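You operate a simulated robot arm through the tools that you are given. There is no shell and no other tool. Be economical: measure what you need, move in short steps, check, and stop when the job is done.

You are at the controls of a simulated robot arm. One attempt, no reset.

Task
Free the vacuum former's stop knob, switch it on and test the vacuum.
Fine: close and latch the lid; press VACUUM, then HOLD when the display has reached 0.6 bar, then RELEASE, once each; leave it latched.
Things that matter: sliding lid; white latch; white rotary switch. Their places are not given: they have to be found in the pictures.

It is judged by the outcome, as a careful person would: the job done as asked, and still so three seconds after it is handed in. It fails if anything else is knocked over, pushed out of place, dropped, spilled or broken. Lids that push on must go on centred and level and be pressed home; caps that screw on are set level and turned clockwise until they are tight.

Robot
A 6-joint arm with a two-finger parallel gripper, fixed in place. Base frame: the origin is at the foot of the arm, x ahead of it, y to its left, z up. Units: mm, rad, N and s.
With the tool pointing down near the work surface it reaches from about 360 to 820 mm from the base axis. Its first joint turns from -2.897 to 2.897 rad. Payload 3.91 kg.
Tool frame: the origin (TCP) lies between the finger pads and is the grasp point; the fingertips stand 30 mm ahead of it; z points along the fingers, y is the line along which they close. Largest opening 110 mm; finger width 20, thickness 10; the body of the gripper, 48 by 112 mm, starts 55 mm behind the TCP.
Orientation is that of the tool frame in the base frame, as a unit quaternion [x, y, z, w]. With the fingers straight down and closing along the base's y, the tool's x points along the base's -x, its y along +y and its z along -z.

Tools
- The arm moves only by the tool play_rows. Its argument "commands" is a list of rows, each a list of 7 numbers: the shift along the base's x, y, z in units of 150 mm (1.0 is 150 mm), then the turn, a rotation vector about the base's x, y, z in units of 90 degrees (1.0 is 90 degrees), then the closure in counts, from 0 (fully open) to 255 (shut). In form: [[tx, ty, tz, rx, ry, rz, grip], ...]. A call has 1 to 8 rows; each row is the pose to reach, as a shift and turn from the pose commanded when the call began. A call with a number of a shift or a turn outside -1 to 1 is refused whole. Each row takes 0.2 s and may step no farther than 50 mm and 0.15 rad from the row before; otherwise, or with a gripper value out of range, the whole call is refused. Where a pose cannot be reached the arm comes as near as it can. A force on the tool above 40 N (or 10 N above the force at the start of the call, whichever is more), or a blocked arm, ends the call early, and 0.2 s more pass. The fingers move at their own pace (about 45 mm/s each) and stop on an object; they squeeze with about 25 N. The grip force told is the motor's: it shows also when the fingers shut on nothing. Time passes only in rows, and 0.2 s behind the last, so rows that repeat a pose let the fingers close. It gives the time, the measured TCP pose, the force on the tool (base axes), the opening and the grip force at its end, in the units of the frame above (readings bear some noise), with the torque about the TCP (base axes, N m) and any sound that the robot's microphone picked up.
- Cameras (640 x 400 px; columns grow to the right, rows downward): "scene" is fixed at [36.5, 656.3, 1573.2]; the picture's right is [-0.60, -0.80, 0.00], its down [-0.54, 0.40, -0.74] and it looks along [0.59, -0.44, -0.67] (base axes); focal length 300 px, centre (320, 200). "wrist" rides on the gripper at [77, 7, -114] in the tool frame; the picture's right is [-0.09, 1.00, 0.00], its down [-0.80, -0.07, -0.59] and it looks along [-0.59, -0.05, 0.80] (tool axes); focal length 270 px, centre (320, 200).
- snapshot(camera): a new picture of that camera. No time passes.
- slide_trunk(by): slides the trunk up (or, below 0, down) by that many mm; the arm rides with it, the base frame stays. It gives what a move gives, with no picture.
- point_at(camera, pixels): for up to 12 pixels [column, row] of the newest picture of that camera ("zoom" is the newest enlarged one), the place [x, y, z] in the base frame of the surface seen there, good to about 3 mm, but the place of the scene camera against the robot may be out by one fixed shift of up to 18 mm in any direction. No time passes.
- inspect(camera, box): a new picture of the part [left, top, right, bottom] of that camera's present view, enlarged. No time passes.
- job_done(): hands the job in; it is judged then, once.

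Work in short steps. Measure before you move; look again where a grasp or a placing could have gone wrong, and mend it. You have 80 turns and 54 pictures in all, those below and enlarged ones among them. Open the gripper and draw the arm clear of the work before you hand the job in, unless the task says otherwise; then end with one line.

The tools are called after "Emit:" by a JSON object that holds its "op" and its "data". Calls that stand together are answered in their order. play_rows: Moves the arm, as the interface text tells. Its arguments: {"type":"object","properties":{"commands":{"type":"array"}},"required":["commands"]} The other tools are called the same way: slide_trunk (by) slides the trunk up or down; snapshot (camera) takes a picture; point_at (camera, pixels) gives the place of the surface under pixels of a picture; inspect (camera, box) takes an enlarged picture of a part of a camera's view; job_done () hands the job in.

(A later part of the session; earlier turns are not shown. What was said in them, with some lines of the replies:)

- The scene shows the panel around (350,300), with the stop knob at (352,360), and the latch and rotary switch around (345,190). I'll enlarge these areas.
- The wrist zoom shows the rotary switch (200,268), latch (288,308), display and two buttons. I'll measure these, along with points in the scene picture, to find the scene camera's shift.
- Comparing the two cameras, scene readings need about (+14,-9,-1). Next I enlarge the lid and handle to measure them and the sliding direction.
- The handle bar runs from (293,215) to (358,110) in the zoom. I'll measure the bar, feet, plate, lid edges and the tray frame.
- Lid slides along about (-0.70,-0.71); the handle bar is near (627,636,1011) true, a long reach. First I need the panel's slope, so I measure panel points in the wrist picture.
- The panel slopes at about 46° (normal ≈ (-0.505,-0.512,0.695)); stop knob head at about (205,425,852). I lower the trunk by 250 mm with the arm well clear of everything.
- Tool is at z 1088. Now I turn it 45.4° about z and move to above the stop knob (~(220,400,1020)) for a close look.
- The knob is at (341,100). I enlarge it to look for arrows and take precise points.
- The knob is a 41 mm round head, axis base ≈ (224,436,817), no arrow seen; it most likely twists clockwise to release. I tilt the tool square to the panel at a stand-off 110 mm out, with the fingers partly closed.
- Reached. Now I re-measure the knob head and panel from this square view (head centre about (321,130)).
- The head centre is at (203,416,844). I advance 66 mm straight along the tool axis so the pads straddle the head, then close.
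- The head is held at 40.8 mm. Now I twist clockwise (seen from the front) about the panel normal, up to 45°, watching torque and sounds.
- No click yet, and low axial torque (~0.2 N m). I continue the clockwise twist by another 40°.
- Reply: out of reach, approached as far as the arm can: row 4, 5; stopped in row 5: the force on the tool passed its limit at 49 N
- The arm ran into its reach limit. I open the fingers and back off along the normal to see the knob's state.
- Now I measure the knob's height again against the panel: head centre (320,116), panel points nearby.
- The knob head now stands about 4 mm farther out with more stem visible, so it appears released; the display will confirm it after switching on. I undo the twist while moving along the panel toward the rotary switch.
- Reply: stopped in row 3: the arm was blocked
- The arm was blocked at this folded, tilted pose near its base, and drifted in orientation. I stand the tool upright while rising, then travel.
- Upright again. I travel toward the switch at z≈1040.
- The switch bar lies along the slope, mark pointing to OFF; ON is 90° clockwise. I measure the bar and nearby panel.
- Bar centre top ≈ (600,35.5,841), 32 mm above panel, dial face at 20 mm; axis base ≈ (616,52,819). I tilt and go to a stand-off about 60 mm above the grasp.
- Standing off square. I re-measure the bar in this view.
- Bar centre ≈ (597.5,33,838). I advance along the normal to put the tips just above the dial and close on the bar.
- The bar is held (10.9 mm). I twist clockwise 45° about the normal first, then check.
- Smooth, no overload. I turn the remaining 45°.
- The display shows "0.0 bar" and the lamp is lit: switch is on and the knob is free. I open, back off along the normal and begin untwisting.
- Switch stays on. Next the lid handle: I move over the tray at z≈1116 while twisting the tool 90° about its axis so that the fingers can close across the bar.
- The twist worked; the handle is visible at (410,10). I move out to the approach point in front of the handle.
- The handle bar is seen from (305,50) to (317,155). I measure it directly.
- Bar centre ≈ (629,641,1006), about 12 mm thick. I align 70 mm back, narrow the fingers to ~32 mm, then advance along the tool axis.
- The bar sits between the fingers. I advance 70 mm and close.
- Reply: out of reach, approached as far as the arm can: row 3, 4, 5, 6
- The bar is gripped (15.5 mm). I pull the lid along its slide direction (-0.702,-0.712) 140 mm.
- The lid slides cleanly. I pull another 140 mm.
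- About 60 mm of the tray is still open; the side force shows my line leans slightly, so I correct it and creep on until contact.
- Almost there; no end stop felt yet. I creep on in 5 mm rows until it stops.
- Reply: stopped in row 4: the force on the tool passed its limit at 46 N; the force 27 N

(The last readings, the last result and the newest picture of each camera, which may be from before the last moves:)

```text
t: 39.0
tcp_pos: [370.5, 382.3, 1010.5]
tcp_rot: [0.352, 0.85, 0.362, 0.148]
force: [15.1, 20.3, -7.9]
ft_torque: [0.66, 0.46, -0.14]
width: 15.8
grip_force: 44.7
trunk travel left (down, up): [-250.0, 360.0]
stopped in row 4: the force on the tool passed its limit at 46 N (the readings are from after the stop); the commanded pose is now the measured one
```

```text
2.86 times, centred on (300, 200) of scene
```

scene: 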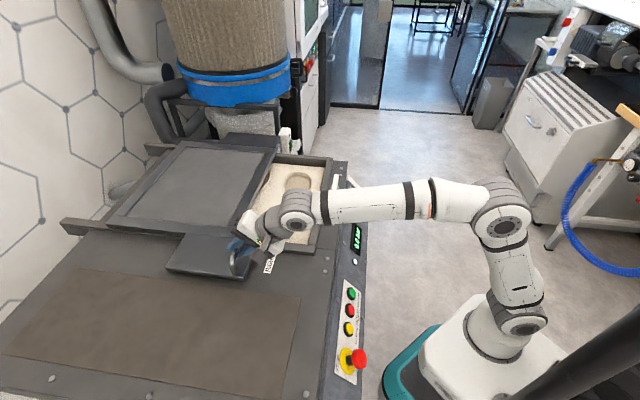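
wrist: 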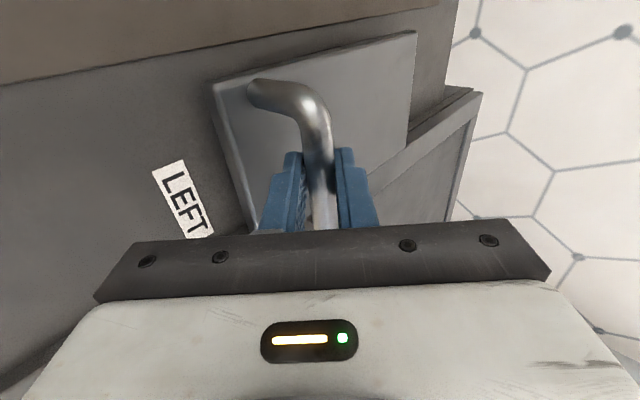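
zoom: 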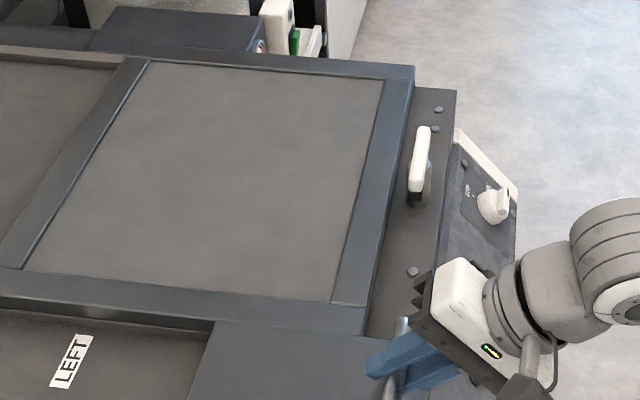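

The lid reached its end stop. I release and back off along the tool axis, then rise.

Emit:
{"op": "play_rows", "data": {"commands": [[0, 0, 0, 0, 0, 0, 181], [0, 0, 0, 0, 0, 0, 181], [-0.08, -0.08, 0.11, 0, 0, 0, 181], [-0.17, -0.17, 0.23, 0, 0, 0, 181], [-0.17, -0.17, 0.45, 0, 0, 0, 181], [-0.17, -0.17, 0.65, 0, 0, 0, 181], [-0.1, -0.17, 0.85, 0, 0, 0, 181]]}}

Emit:
{"op": "inspect", "data": {"camera": "scene", "box": [200, 130, 400, 280]}}

Emit:
{"op": "inspect", "data": {"camera": "scene", "box": [310, 160, 370, 210]}}

```text
t: 40.5
tcp_pos: [351.7, 353.0, 1140.2]
tcp_rot: [0.35, 0.851, 0.362, 0.149]
force: [-0.1, -0.3, -0.1]
ft_torque: [0.0, -0.01, -0.02]
width: 31.9
grip_force: 0.0
trunk travel left (down, up): [-250.0, 360.0]
```

```text
2.67 times, centred on (300, 205) of scene
```

zoom: 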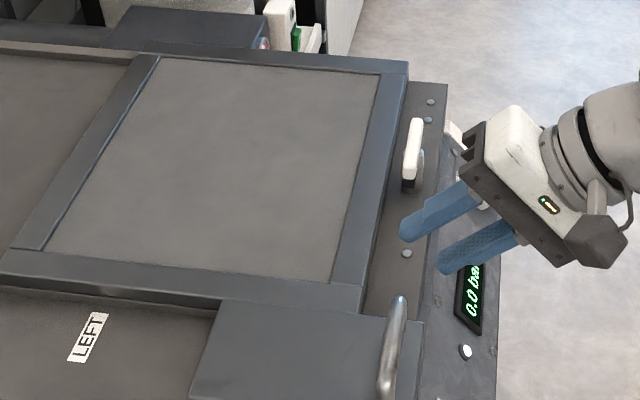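

```text
8.00 times, centred on (340, 185) of scene
```

zoom: 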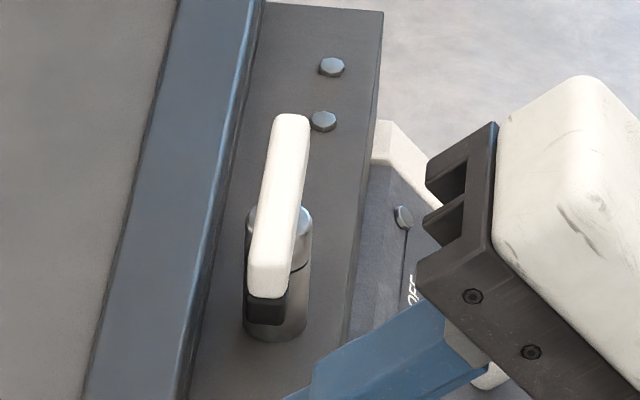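

The lid edge now meets the frame next to the latch post, and the lever lies parallel to the lid edge. I turn the tool upright and move above the latch for a close look.

Emit:
{"op": "play_rows", "data": {"commands": [[0.12, -0.08, 0, -0.0472, -0.0003, 0.0785, 181], [0.24, -0.17, 0, -0.0943, -0.0005, 0.157, 181], [0.37, -0.26, 0, -0.1415, -0.0008, 0.2355, 181], [0.5, -0.35, 0, -0.1887, -0.0011, 0.314, 181], [0.63, -0.45, 0, -0.2358, -0.0013, 0.3925, 181], [0.76, -0.54, 0, -0.283, -0.0016, 0.471, 181]]}}

Emit:
{"op": "play_rows", "data": {"commands": [[0.12, -0.08, 0, -0.0472, -0.0003, 0.0785, 181], [0.24, -0.17, 0, -0.0943, -0.0005, 0.157, 181], [0.37, -0.26, 0, -0.1415, -0.0008, 0.2355, 181], [0.5, -0.35, 0, -0.1887, -0.0011, 0.314, 181], [0.63, -0.45, 0, -0.2358, -0.0013, 0.3925, 181], [0.76, -0.54, 0, -0.283, -0.0016, 0.471, 181]]}}

Emit:
{"op": "inspect", "data": {"camera": "wrist", "box": [200, 20, 440, 170]}}

```text
t: 42.0
tcp_pos: [468.2, 272.6, 1141.1]
tcp_rot: [-0.019, 0.976, 0.2, 0.082]
force: [0.2, 0.2, -0.1]
ft_torque: [-0.04, -0.04, 0.0]
width: 31.8
grip_force: 0.0
trunk travel left (down, up): [-250.0, 360.0]
```

```text
t: 43.4
tcp_pos: [579.6, 191.0, 1138.8]
tcp_rot: [-0.386, 0.923, 0.0, 0.001]
force: [-0.1, -1.1, 0.0]
ft_torque: [0.0, -0.02, 0.02]
width: 31.9
grip_force: 0.0
out of reach, approached as far as the arm can: row 6
trunk travel left (down, up): [-250.0, 360.0]
```

```text
2.67 times, centred on (320, 95) of wrist
```

zoom: 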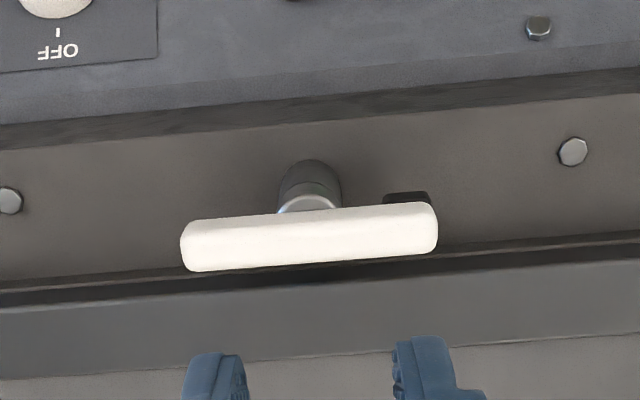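

The lever is centred on its post with the dark tongue under its right (+u) end, so it must turn clockwise from above to bring the tongue over the lid. I measure it.

Emit:
{"op": "point_at", "data": {"camera": "zoom", "pixels": [[195, 245], [310, 237], [425, 228], [310, 215], [310, 262], [310, 170], [405, 196], [423, 197], [300, 320], [520, 180], [560, 290], [560, 235]]}}

```text
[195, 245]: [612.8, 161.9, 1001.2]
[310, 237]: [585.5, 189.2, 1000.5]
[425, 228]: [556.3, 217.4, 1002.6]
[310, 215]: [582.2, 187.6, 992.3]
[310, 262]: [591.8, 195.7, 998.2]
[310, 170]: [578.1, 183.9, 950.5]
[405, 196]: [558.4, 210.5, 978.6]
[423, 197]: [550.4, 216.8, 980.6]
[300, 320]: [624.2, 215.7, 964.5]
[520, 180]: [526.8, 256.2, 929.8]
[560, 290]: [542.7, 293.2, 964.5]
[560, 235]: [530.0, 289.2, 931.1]
```

Lever centre (585,189), top z 1001, lid top 964.5. I lower to z≈1075 and try turning the tool +90° so fingers close across the lever.

Emit:
{"op": "play_rows", "data": {"commands": [[0.01, 0, -0.2, 0, 0, 0.083, 150], [0.02, 0, -0.4, 0, 0, 0.166, 150], [0.035, -0.01, -0.4, 0, 0, 0.25, 150], [0.035, -0.01, -0.4, 0, 0, 0.333, 150], [0.035, -0.01, -0.4, 0, 0, 0.416, 150], [0.035, -0.01, -0.4, 0, 0, 0.5, 150]]}}

Emit:
{"op": "play_rows", "data": {"commands": [[0, 0, 0, 0, 0, 0.083, 150], [0, 0, 0, 0, 0, 0.166, 150], [0, 0, 0, 0, 0, 0.25, 150], [0, 0, 0, 0, 0, 0.333, 150], [0, 0, 0, 0, 0, 0.416, 150], [0, 0, 0, 0, 0, 0.5, 150]]}}

Emit:
{"op": "snapshot", "data": {"camera": "wrist"}}

```text
t: 44.8
tcp_pos: [585.3, 190.1, 1079.4]
tcp_rot: [0.71, -0.704, 0.0, 0.001]
force: [0.7, 0.2, -0.3]
ft_torque: [0.01, 0.02, -0.01]
width: 45.3
grip_force: 0.1
trunk travel left (down, up): [-250.0, 360.0]
```

```text
t: 46.1
tcp_pos: [585.5, 189.0, 1078.9]
tcp_rot: [0.925, -0.379, 0.0, 0.001]
force: [-0.7, 0.4, 0.4]
ft_torque: [0.0, 0.01, 0.0]
width: 45.2
grip_force: 0.0
trunk travel left (down, up): [-250.0, 360.0]
```

```text
20 pictures are left
```

wrist: 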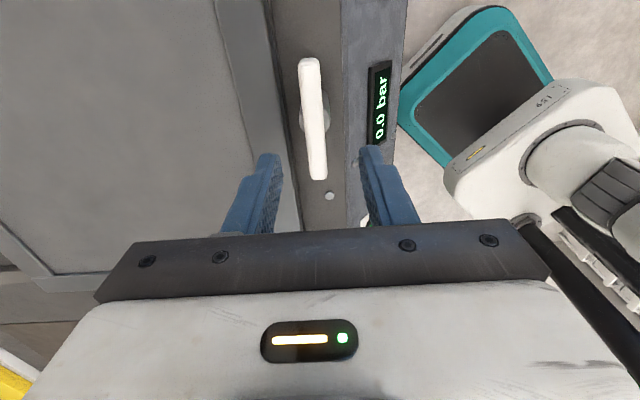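

Orientation reached; lever lies between the fingers. I verify its position here before descending.

Emit:
{"op": "point_at", "data": {"camera": "wrist", "pixels": [[310, 65], [313, 120], [317, 172], [305, 120], [321, 120], [327, 115], [301, 120], [328, 125]]}}

```text
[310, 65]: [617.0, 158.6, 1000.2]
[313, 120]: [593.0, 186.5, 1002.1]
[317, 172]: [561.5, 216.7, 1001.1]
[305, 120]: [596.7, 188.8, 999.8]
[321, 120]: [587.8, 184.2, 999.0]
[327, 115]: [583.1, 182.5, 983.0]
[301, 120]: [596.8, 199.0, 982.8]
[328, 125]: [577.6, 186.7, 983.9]
```

Lever mid ≈ (587,188.5). I descend to TCP z 1018 (tips just below the lever) and close.

Emit:
{"op": "play_rows", "data": {"commands": [[0.006, -0.003, -0.14, 0, 0, 0, 160], [0.01, -0.003, -0.28, 0, 0, 0, 160], [0.01, -0.003, -0.406, 0, 0, 0, 160], [0.01, -0.003, -0.406, 0, 0, 0, 255], [0.01, -0.003, -0.406, 0, 0, 0, 255], [0.01, -0.003, -0.406, 0, 0, 0, 255]]}}

```text
t: 47.5
tcp_pos: [589.5, 191.1, 1017.0]
tcp_rot: [0.925, -0.38, 0.001, 0.0]
force: [21.1, 16.5, 10.1]
ft_torque: [0.22, -0.27, -0.73]
width: 14.8
grip_force: 45.1
trunk travel left (down, up): [-250.0, 360.0]
```

Gripped (14.8 mm), with a side load because the lever sits ~3 mm farther out; I re-centre and turn clockwise 45°.

Emit:
{"op": "play_rows", "data": {"commands": [[0.022, 0.022, 0.003, 0, 0, 0, 255], [0.022, 0.022, 0.003, 0, 0, -0.083, 255], [0.022, 0.022, 0.003, 0, 0, -0.166, 255], [0.022, 0.022, 0.003, 0, 0, -0.25, 255], [0.022, 0.022, 0.003, 0, 0, -0.333, 255], [0.022, 0.022, 0.003, 0, 0, -0.416, 255], [0.022, 0.022, 0.003, 0, 0, -0.5, 255]]}}

Emit:
{"op": "snapshot", "data": {"camera": "wrist"}}

```text
t: 49.1
tcp_pos: [588.4, 191.7, 1017.1]
tcp_rot: [0.707, -0.707, -0.002, 0.002]
force: [-22.5, -14.9, -18.2]
ft_torque: [0.61, 0.27, 0.07]
width: 14.7
grip_force: 45.3
trunk travel left (down, up): [-250.0, 360.0]
```

```text
19 pictures are left
```

wrist: 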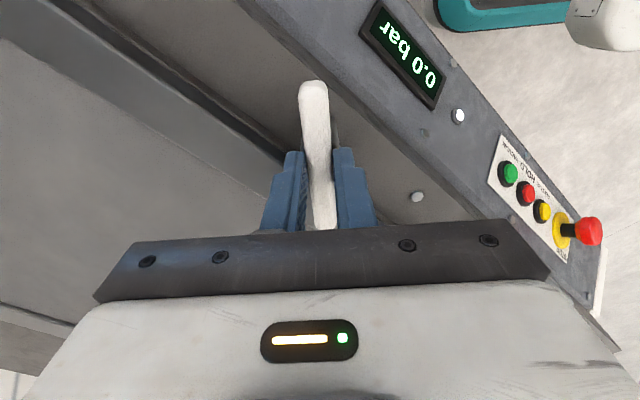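

It turned 45° with the lever following; the side force flipped, so I ease the centre back ~2 mm and turn the remaining 45°.

Emit:
{"op": "play_rows", "data": {"commands": [[-0.012, -0.01, -0.007, 0, 0, -0.083, 255], [-0.012, -0.01, -0.007, 0, 0, -0.166, 255], [-0.012, -0.01, -0.007, 0, 0, -0.25, 255], [-0.012, -0.01, -0.007, 0, 0, -0.333, 255], [-0.012, -0.01, -0.007, 0, 0, -0.416, 255], [-0.012, -0.01, -0.007, 0, 0, -0.5, 255]]}}

Emit:
{"op": "snapshot", "data": {"camera": "wrist"}}

```text
t: 50.5
tcp_pos: [587.4, 191.4, 1017.8]
tcp_rot: [-0.385, 0.923, 0.001, 0.001]
force: [-8.5, 3.6, -5.4]
ft_torque: [0.26, -0.37, 0.06]
width: 14.8
grip_force: 45.0
trunk travel left (down, up): [-250.0, 360.0]
```

```text
18 pictures are left
```

wrist: 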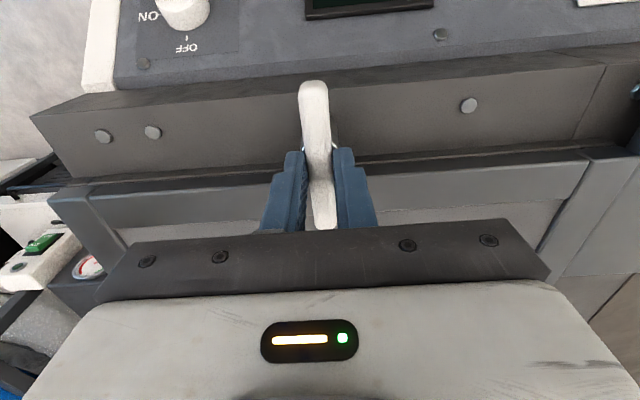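

The lever now stands across the lid edge. I release, rise and look.

Emit:
{"op": "play_rows", "data": {"commands": [[0, 0, 0, 0, 0, 0, 150], [0, 0, 0, 0, 0, 0, 150], [0, 0, 0.25, 0, 0, 0, 150], [0, 0, 0.5, 0, 0, 0, 150], [0, 0, 0.75, 0, 0, 0, 150]]}}

Emit:
{"op": "inspect", "data": {"camera": "wrist", "box": [200, 20, 440, 170]}}

Emit:
{"op": "inspect", "data": {"camera": "scene", "box": [300, 150, 380, 220]}}

```text
t: 51.8
tcp_pos: [588.5, 191.3, 1129.6]
tcp_rot: [-0.385, 0.923, 0.001, -0.001]
force: [0.6, -0.2, 0.4]
ft_torque: [-0.02, -0.01, 0.02]
width: 45.3
grip_force: 0.0
trunk travel left (down, up): [-250.0, 360.0]
```

```text
2.67 times, centred on (320, 95) of wrist
```

zoom: 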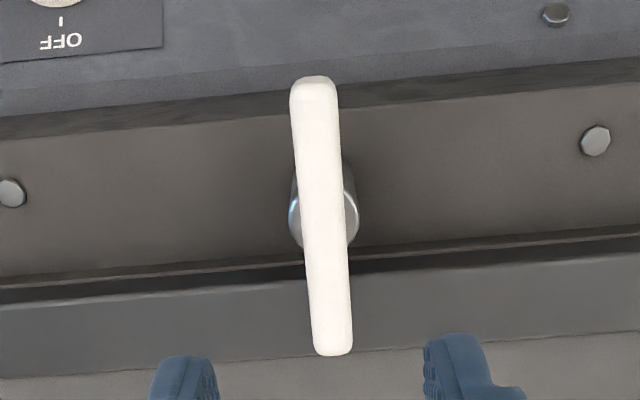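

```text
5.71 times, centred on (340, 185) of scene
```

zoom: 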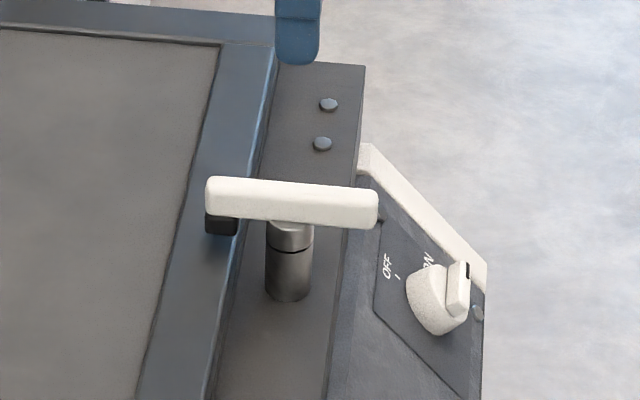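

The latch tongue now lies over the lid frame. Next the buttons: I shut the fingers and travel to above the panel near VACUUM.

Emit:
{"op": "play_rows", "data": {"commands": [[-0.15, 0.06, 0, 0, 0, 0, 255], [-0.32, 0.13, 0, 0, 0, 0, 255], [-0.5, 0.2, 0, 0, 0, 0, 255], [-0.7, 0.28, 0, 0, 0, 0, 255], [-0.9, 0.36, 0, 0, 0, 0, 255]]}}

Emit:
{"op": "play_rows", "data": {"commands": [[-0.2, 0.08, -0.1, 0, 0, 0, 255], [-0.4, 0.16, -0.25, 0, 0, 0, 255], [-0.6, 0.25, -0.45, 0, 0, 0, 255], [-0.8, 0.3, -0.65, 0, 0, 0, 255], [-0.9, 0.3, -0.75, 0, 0, 0, 255]]}}

Emit:
{"op": "snapshot", "data": {"camera": "wrist"}}

```text
t: 53.0
tcp_pos: [452.5, 243.2, 1129.6]
tcp_rot: [-0.385, 0.923, 0.001, 0.0]
force: [-0.3, -0.1, -0.7]
ft_torque: [-0.01, 0.0, -0.01]
width: 0.1
grip_force: 25.1
trunk travel left (down, up): [-250.0, 360.0]
```

```text
t: 54.1
tcp_pos: [317.0, 289.5, 1016.4]
tcp_rot: [-0.385, 0.923, 0.001, 0.0]
force: [0.0, 0.3, 0.0]
ft_torque: [-0.01, -0.01, 0.0]
width: 0.2
grip_force: 24.6
trunk travel left (down, up): [-250.0, 360.0]
```

```text
15 pictures are left
```

wrist: 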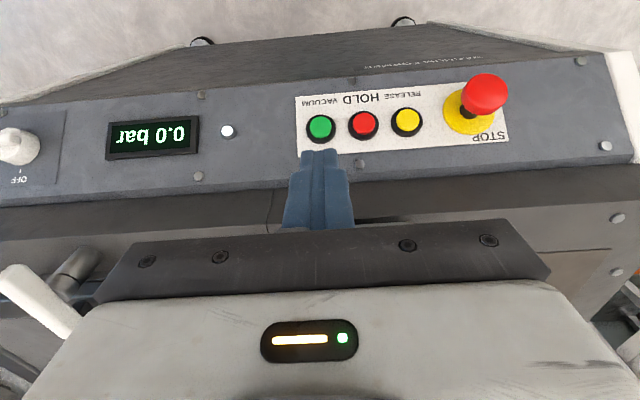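

Buttons and display are visible: green (320,126), red (363,123), yellow (407,121). I measure them.

Emit:
{"op": "point_at", "data": {"camera": "wrist", "pixels": [[320, 126], [316, 126], [325, 126], [320, 122], [320, 131], [363, 123], [363, 118], [363, 128], [407, 121], [407, 116], [407, 126], [440, 140]]}}

```text
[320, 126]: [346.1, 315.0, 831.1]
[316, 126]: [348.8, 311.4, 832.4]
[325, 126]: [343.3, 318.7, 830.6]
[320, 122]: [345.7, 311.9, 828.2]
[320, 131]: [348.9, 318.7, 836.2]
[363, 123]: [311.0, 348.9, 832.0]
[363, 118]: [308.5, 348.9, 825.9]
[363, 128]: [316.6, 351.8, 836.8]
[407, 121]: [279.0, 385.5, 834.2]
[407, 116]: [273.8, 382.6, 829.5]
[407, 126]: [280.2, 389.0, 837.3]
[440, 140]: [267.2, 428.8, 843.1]
```

VACUUM cap ≈ (344.5,316.5,831.5), HOLD ≈ (310.5,351,831), RELEASE ≈ (275.5,387,833). I tilt square to the panel with the tips 40 mm off VACUUM.

Emit:
{"op": "play_rows", "data": {"commands": [[0, 0, -0.12, 0.0606, -0.0598, 0, 255], [-0.01, -0.01, -0.26, 0.1213, -0.1196, 0, 255], [-0.02, -0.02, -0.42, 0.182, -0.1794, 0, 255], [-0.03, -0.03, -0.58, 0.2426, -0.2392, 0, 255], [-0.04, -0.04, -0.74, 0.3032, -0.299, 0, 255], [-0.053, -0.057, -0.907, 0.3638, -0.3587, 0, 255]]}}

Emit:
{"op": "snapshot", "data": {"camera": "wrist"}}

```text
t: 55.5
tcp_pos: [310.1, 280.6, 881.3]
tcp_rot: [-0.354, 0.849, 0.152, 0.36]
force: [-0.2, 0.0, 0.1]
ft_torque: [0.0, 0.0, 0.0]
width: 0.2
grip_force: 24.9
trunk travel left (down, up): [-250.0, 360.0]
```

```text
14 pictures are left
```

wrist: 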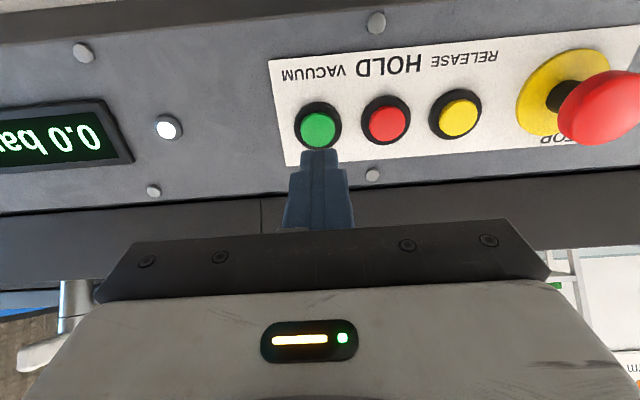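

Square to the panel, and the display digits are in view. I re-measure the caps here.

Emit:
{"op": "point_at", "data": {"camera": "wrist", "pixels": [[319, 131], [311, 131], [328, 131], [319, 122], [319, 140], [387, 124], [379, 124], [396, 124], [387, 133], [460, 118], [468, 118], [452, 118]]}}

```text
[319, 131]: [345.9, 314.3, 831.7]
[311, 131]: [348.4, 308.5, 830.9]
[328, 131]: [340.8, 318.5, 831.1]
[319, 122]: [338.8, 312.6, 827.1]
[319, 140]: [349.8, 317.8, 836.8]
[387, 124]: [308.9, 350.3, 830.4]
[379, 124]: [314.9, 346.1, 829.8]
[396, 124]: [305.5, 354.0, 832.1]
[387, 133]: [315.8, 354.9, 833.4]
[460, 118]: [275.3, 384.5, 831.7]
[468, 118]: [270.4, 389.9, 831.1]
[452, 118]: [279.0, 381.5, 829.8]
```

VACUUM centre (344.7,314.5,831.5). I press it along the normal to about 5 mm past contact and come back in the same call.

Emit:
{"op": "play_rows", "data": {"commands": [[0.098, 0.093, -0.148, 0, 0, 0, 255], [0.1216, 0.1173, -0.1804, 0, 0, 0, 255], [0.135, 0.131, -0.199, 0, 0, 0, 255], [0.145, 0.141, -0.213, 0, 0, 0, 255], [0.081, 0.076, -0.125, 0, 0, 0, 255]]}}

Emit:
{"op": "snapshot", "data": {"camera": "wrist"}}

```text
t: 56.8
tcp_pos: [327.3, 295.5, 856.3]
tcp_rot: [-0.354, 0.849, 0.151, 0.362]
force: [0.4, -0.1, 0.1]
ft_torque: [-0.02, 0.0, 0.0]
width: 0.1
grip_force: 24.5
out of reach, approached as far as the arm can: row 5
trunk travel left (down, up): [-250.0, 360.0]
heard: click
```

```text
13 pictures are left
```

wrist: 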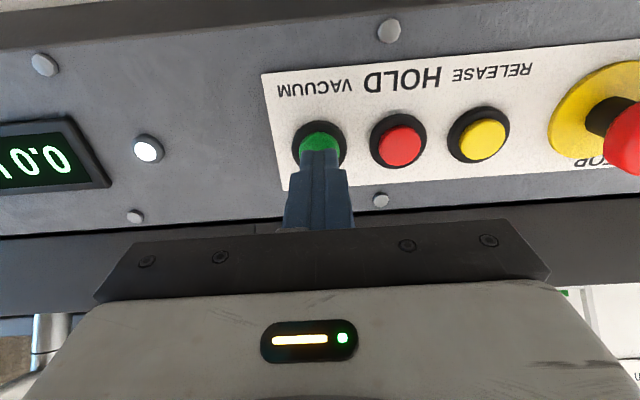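

A click was heard, display still about 0.0. I move over HOLD (20 mm off) and look at the display.

Emit:
{"op": "play_rows", "data": {"commands": [[-0.08, 0.06, 0.02, 0, 0, 0, 255], [-0.17, 0.14, 0.02, 0, 0, 0, 255], [-0.253, 0.22, 0.02, 0, 0, 0, 255]]}}

Emit:
{"op": "inspect", "data": {"camera": "scene", "box": [300, 200, 400, 390]}}

```text
t: 57.5
tcp_pos: [288.3, 330.1, 860.0]
tcp_rot: [-0.354, 0.849, 0.152, 0.36]
force: [-0.2, -0.4, -0.1]
ft_torque: [-0.02, -0.05, -0.02]
width: 0.0
grip_force: 25.4
trunk travel left (down, up): [-250.0, 360.0]
```

```text
2.11 times, centred on (350, 295) of scene
```

zoom: 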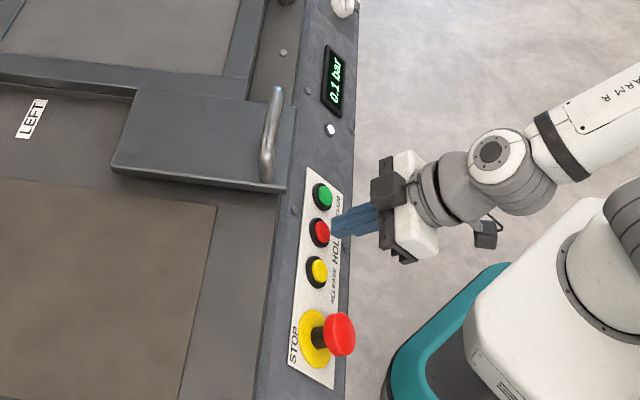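

Display shows 0.1 bar: vacuum is building, so the lid is sealed. I wait ~2.8 s in place (tips 11 mm off HOLD).

Emit:
{"op": "play_rows", "data": {"commands": [[0, 0, 0, 0, 0, 0, 255], [0, 0, 0, 0, 0, 0, 255], [0, 0, 0, 0, 0, 0, 255], [0, 0, 0, 0, 0, 0, 255], [0, 0, 0, 0, 0, 0, 255], [0, 0, 0, 0, 0, 0, 255], [0, 0, 0, 0, 0, 0, 255], [0, 0, 0, 0, 0, 0, 255]]}}

Emit:
{"op": "inspect", "data": {"camera": "scene", "box": [330, 215, 390, 265]}}

```text
t: 59.4
tcp_pos: [288.9, 328.5, 858.6]
tcp_rot: [-0.354, 0.85, 0.151, 0.36]
force: [0.5, -0.2, 0.1]
ft_torque: [0.03, 0.03, 0.02]
width: 0.0
grip_force: 25.0
trunk travel left (down, up): [-250.0, 360.0]
```

```text
8.00 times, centred on (360, 240) of scene
```

zoom: 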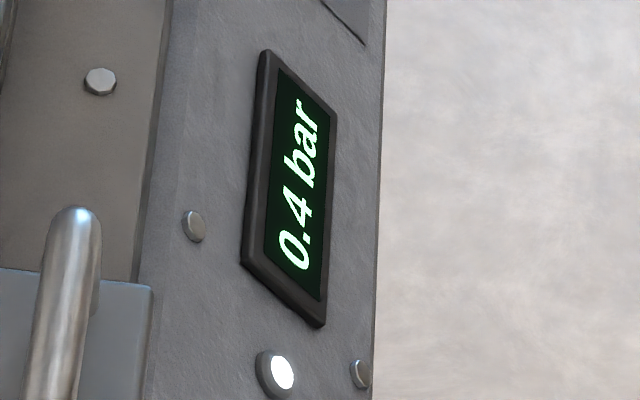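

0.4 bar after another 1.9 s. I wait 1.4 s more.

Emit:
{"op": "play_rows", "data": {"commands": [[0, 0, 0, 0, 0, 0, 255], [0, 0, 0, 0, 0, 0, 255], [0, 0, 0, 0, 0, 0, 255], [0, 0, 0, 0, 0, 0, 255], [0, 0, 0, 0, 0, 0, 255], [0, 0, 0, 0, 0, 0, 255]]}}

Emit:
{"op": "inspect", "data": {"camera": "scene", "box": [330, 215, 390, 265]}}

```text
t: 60.8
tcp_pos: [289.2, 328.9, 858.9]
tcp_rot: [-0.354, 0.85, 0.151, 0.36]
force: [-0.1, 0.0, 0.1]
ft_torque: [-0.03, -0.02, -0.01]
width: 0.2
grip_force: 24.8
trunk travel left (down, up): [-250.0, 360.0]
```

```text
8.00 times, centred on (360, 240) of scene
```

zoom: 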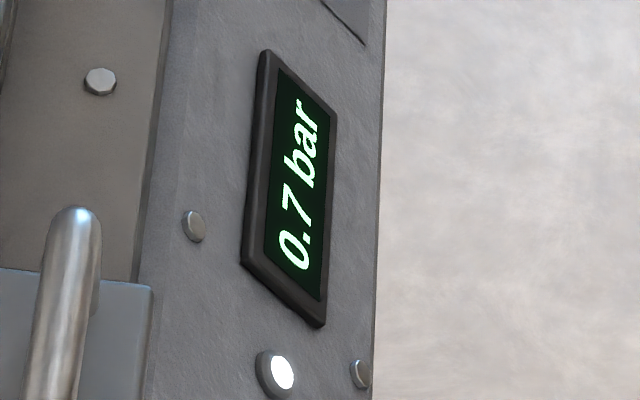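

0.7 bar, target reached. I press HOLD now and come back.

Emit:
{"op": "play_rows", "data": {"commands": [[0.035, 0.041, -0.047, 0, 0, 0, 255], [0.045, 0.0516, -0.061, 0, 0, 0, 255], [0.0535, 0.06, -0.072, 0, 0, 0, 255], [0.0, 0.0, 0.0, 0, 0, 0, 255]]}}

Emit:
{"op": "inspect", "data": {"camera": "scene", "box": [330, 215, 390, 265]}}

```text
t: 61.8
tcp_pos: [288.3, 328.8, 859.8]
tcp_rot: [-0.355, 0.85, 0.152, 0.36]
force: [0.2, 0.9, 0.0]
ft_torque: [0.0, 0.0, 0.01]
width: 0.0
grip_force: 24.6
trunk travel left (down, up): [-250.0, 360.0]
heard: click
```

```text
8.00 times, centred on (360, 240) of scene
```

zoom: 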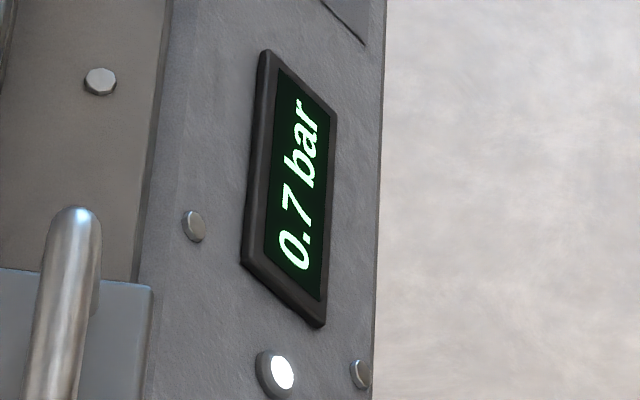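

HOLD clicked and the display stays at 0.7. I move over RELEASE (about 49 mm along the row) and wait briefly, then check.

Emit:
{"op": "play_rows", "data": {"commands": [[-0.08, 0.08, 0.005, 0, 0, 0, 255], [-0.16, 0.16, 0.01, 0, 0, 0, 255], [-0.23, 0.233, 0.007, 0, 0, 0, 255], [-0.23, 0.233, 0.007, 0, 0, 0, 255]]}}

Emit:
{"op": "snapshot", "data": {"camera": "wrist"}}

```text
t: 62.8
tcp_pos: [255.0, 365.0, 860.5]
tcp_rot: [-0.354, 0.85, 0.152, 0.36]
force: [0.1, 0.1, 0.0]
ft_torque: [0.01, 0.0, -0.01]
width: 0.0
grip_force: 24.9
trunk travel left (down, up): [-250.0, 360.0]
```

```text
8 pictures are left
```

wrist: 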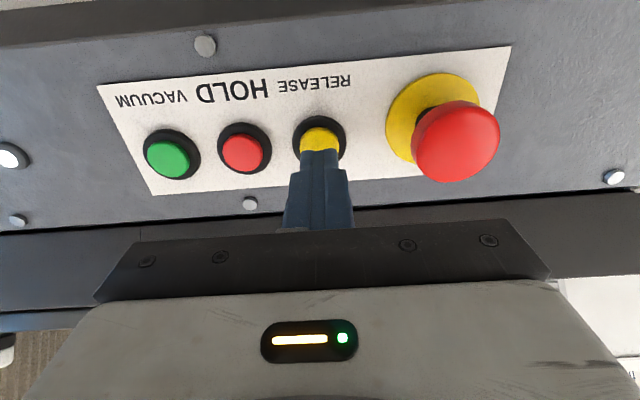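

Centred on the yellow cap. I press RELEASE the same way.

Emit:
{"op": "play_rows", "data": {"commands": [[0.033, 0.034, -0.05, 0, 0, 0, 255], [0.043, 0.045, -0.064, 0, 0, 0, 255], [0.0515, 0.0535, -0.075, 0, 0, 0, 255], [0.0, 0.0, 0.0, 0, 0, 0, 255]]}}

Emit:
{"op": "inspect", "data": {"camera": "scene", "box": [330, 215, 390, 265]}}

```text
t: 63.8
tcp_pos: [254.5, 365.1, 860.9]
tcp_rot: [-0.354, 0.85, 0.151, 0.36]
force: [0.1, -0.5, -0.2]
ft_torque: [-0.02, -0.01, 0.01]
width: 0.1
grip_force: 25.4
trunk travel left (down, up): [-250.0, 360.0]
heard: click
```

```text
8.00 times, centred on (360, 240) of scene
```

zoom: 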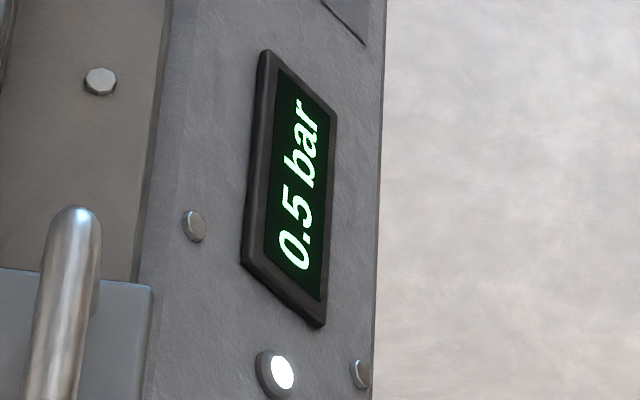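

RELEASE clicked; the pressure is falling (0.5). I back off along the normal, rise while standing the tool upright, and open the gripper.

Emit:
{"op": "play_rows", "data": {"commands": [[-0.07, -0.07, 0.1, 0, 0, 0, 255], [-0.13, -0.13, 0.25, 0, 0, 0, 255], [-0.13, -0.13, 0.4, -0.0606, 0.0598, 0, 255], [-0.13, -0.13, 0.55, -0.1213, 0.1196, 0, 255], [-0.1, -0.1, 0.7, -0.182, 0.1794, 0, 150], [-0.1, -0.1, 0.85, -0.2426, 0.2392, 0, 0], [-0.05, -0.05, 1.0, -0.3032, 0.299, 0, 0], [-0.05, -0.05, 1.0, -0.3638, 0.3587, 0, 0]]}}

Emit:
{"op": "play_rows", "data": {"commands": [[0, -0.1, 0.25, 0, 0, 0, 0], [0.05, -0.2, 0.5, 0, 0, 0, 0], [0.1, -0.3, 0.75, 0, 0, 0, 0], [0.15, -0.4, 0.95, 0, 0, 0, 0], [0.15, -0.4, 0.95, 0, 0, 0, 0], [0.15, -0.4, 0.95, 0, 0, 0, 0]]}}

Emit:
{"op": "snapshot", "data": {"camera": "scene"}}

Emit:
{"op": "inspect", "data": {"camera": "scene", "box": [220, 130, 400, 390]}}

```text
t: 65.5
tcp_pos: [247.3, 355.9, 1010.6]
tcp_rot: [-0.385, 0.923, 0.0, -0.002]
force: [-0.3, 0.1, 0.9]
ft_torque: [0.01, 0.01, -0.01]
width: 85.4
grip_force: 0.1
trunk travel left (down, up): [-250.0, 360.0]
```

```text
t: 67.0
tcp_pos: [269.9, 297.0, 1152.9]
tcp_rot: [-0.386, 0.923, 0.0, 0.0]
force: [-0.2, 0.7, 0.4]
ft_torque: [0.02, 0.03, 0.05]
width: 109.9
grip_force: 0.1
trunk travel left (down, up): [-250.0, 360.0]
```

```text
6 pictures are left
```

scene: 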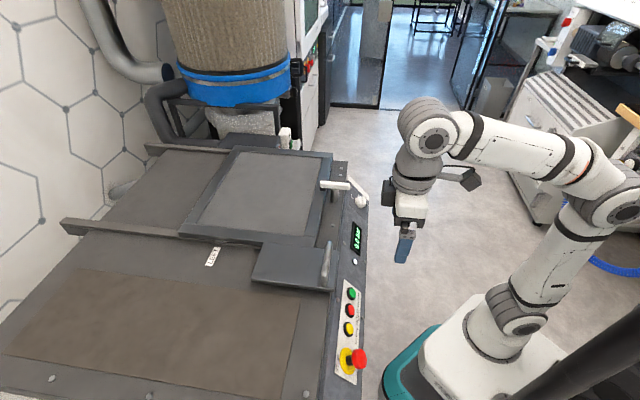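

```text
1.54 times, centred on (310, 260) of scene
```

zoom: 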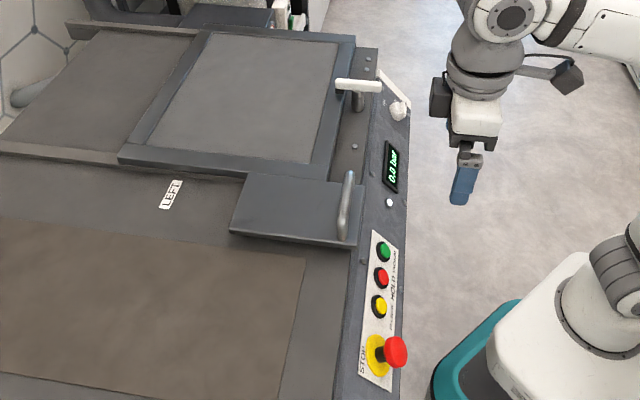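

The display is back to 0.0 bar, the lid is closed and latched, the switch is on, the stop knob is out, and the arm is clear with the gripper open. I hand the job in.

Emit:
{"op": "job_done", "data": {}}

```text
The job is handed in.
```

The stop knob is freed, the former is switched on, and the lid is closed and left latched. VACUUM, HOLD and RELEASE were pressed once each; HOLD went in with the display at 0.7 bar, just past the 0.6 you asked for, and after RELEASE it fell back to 0.0 bar.
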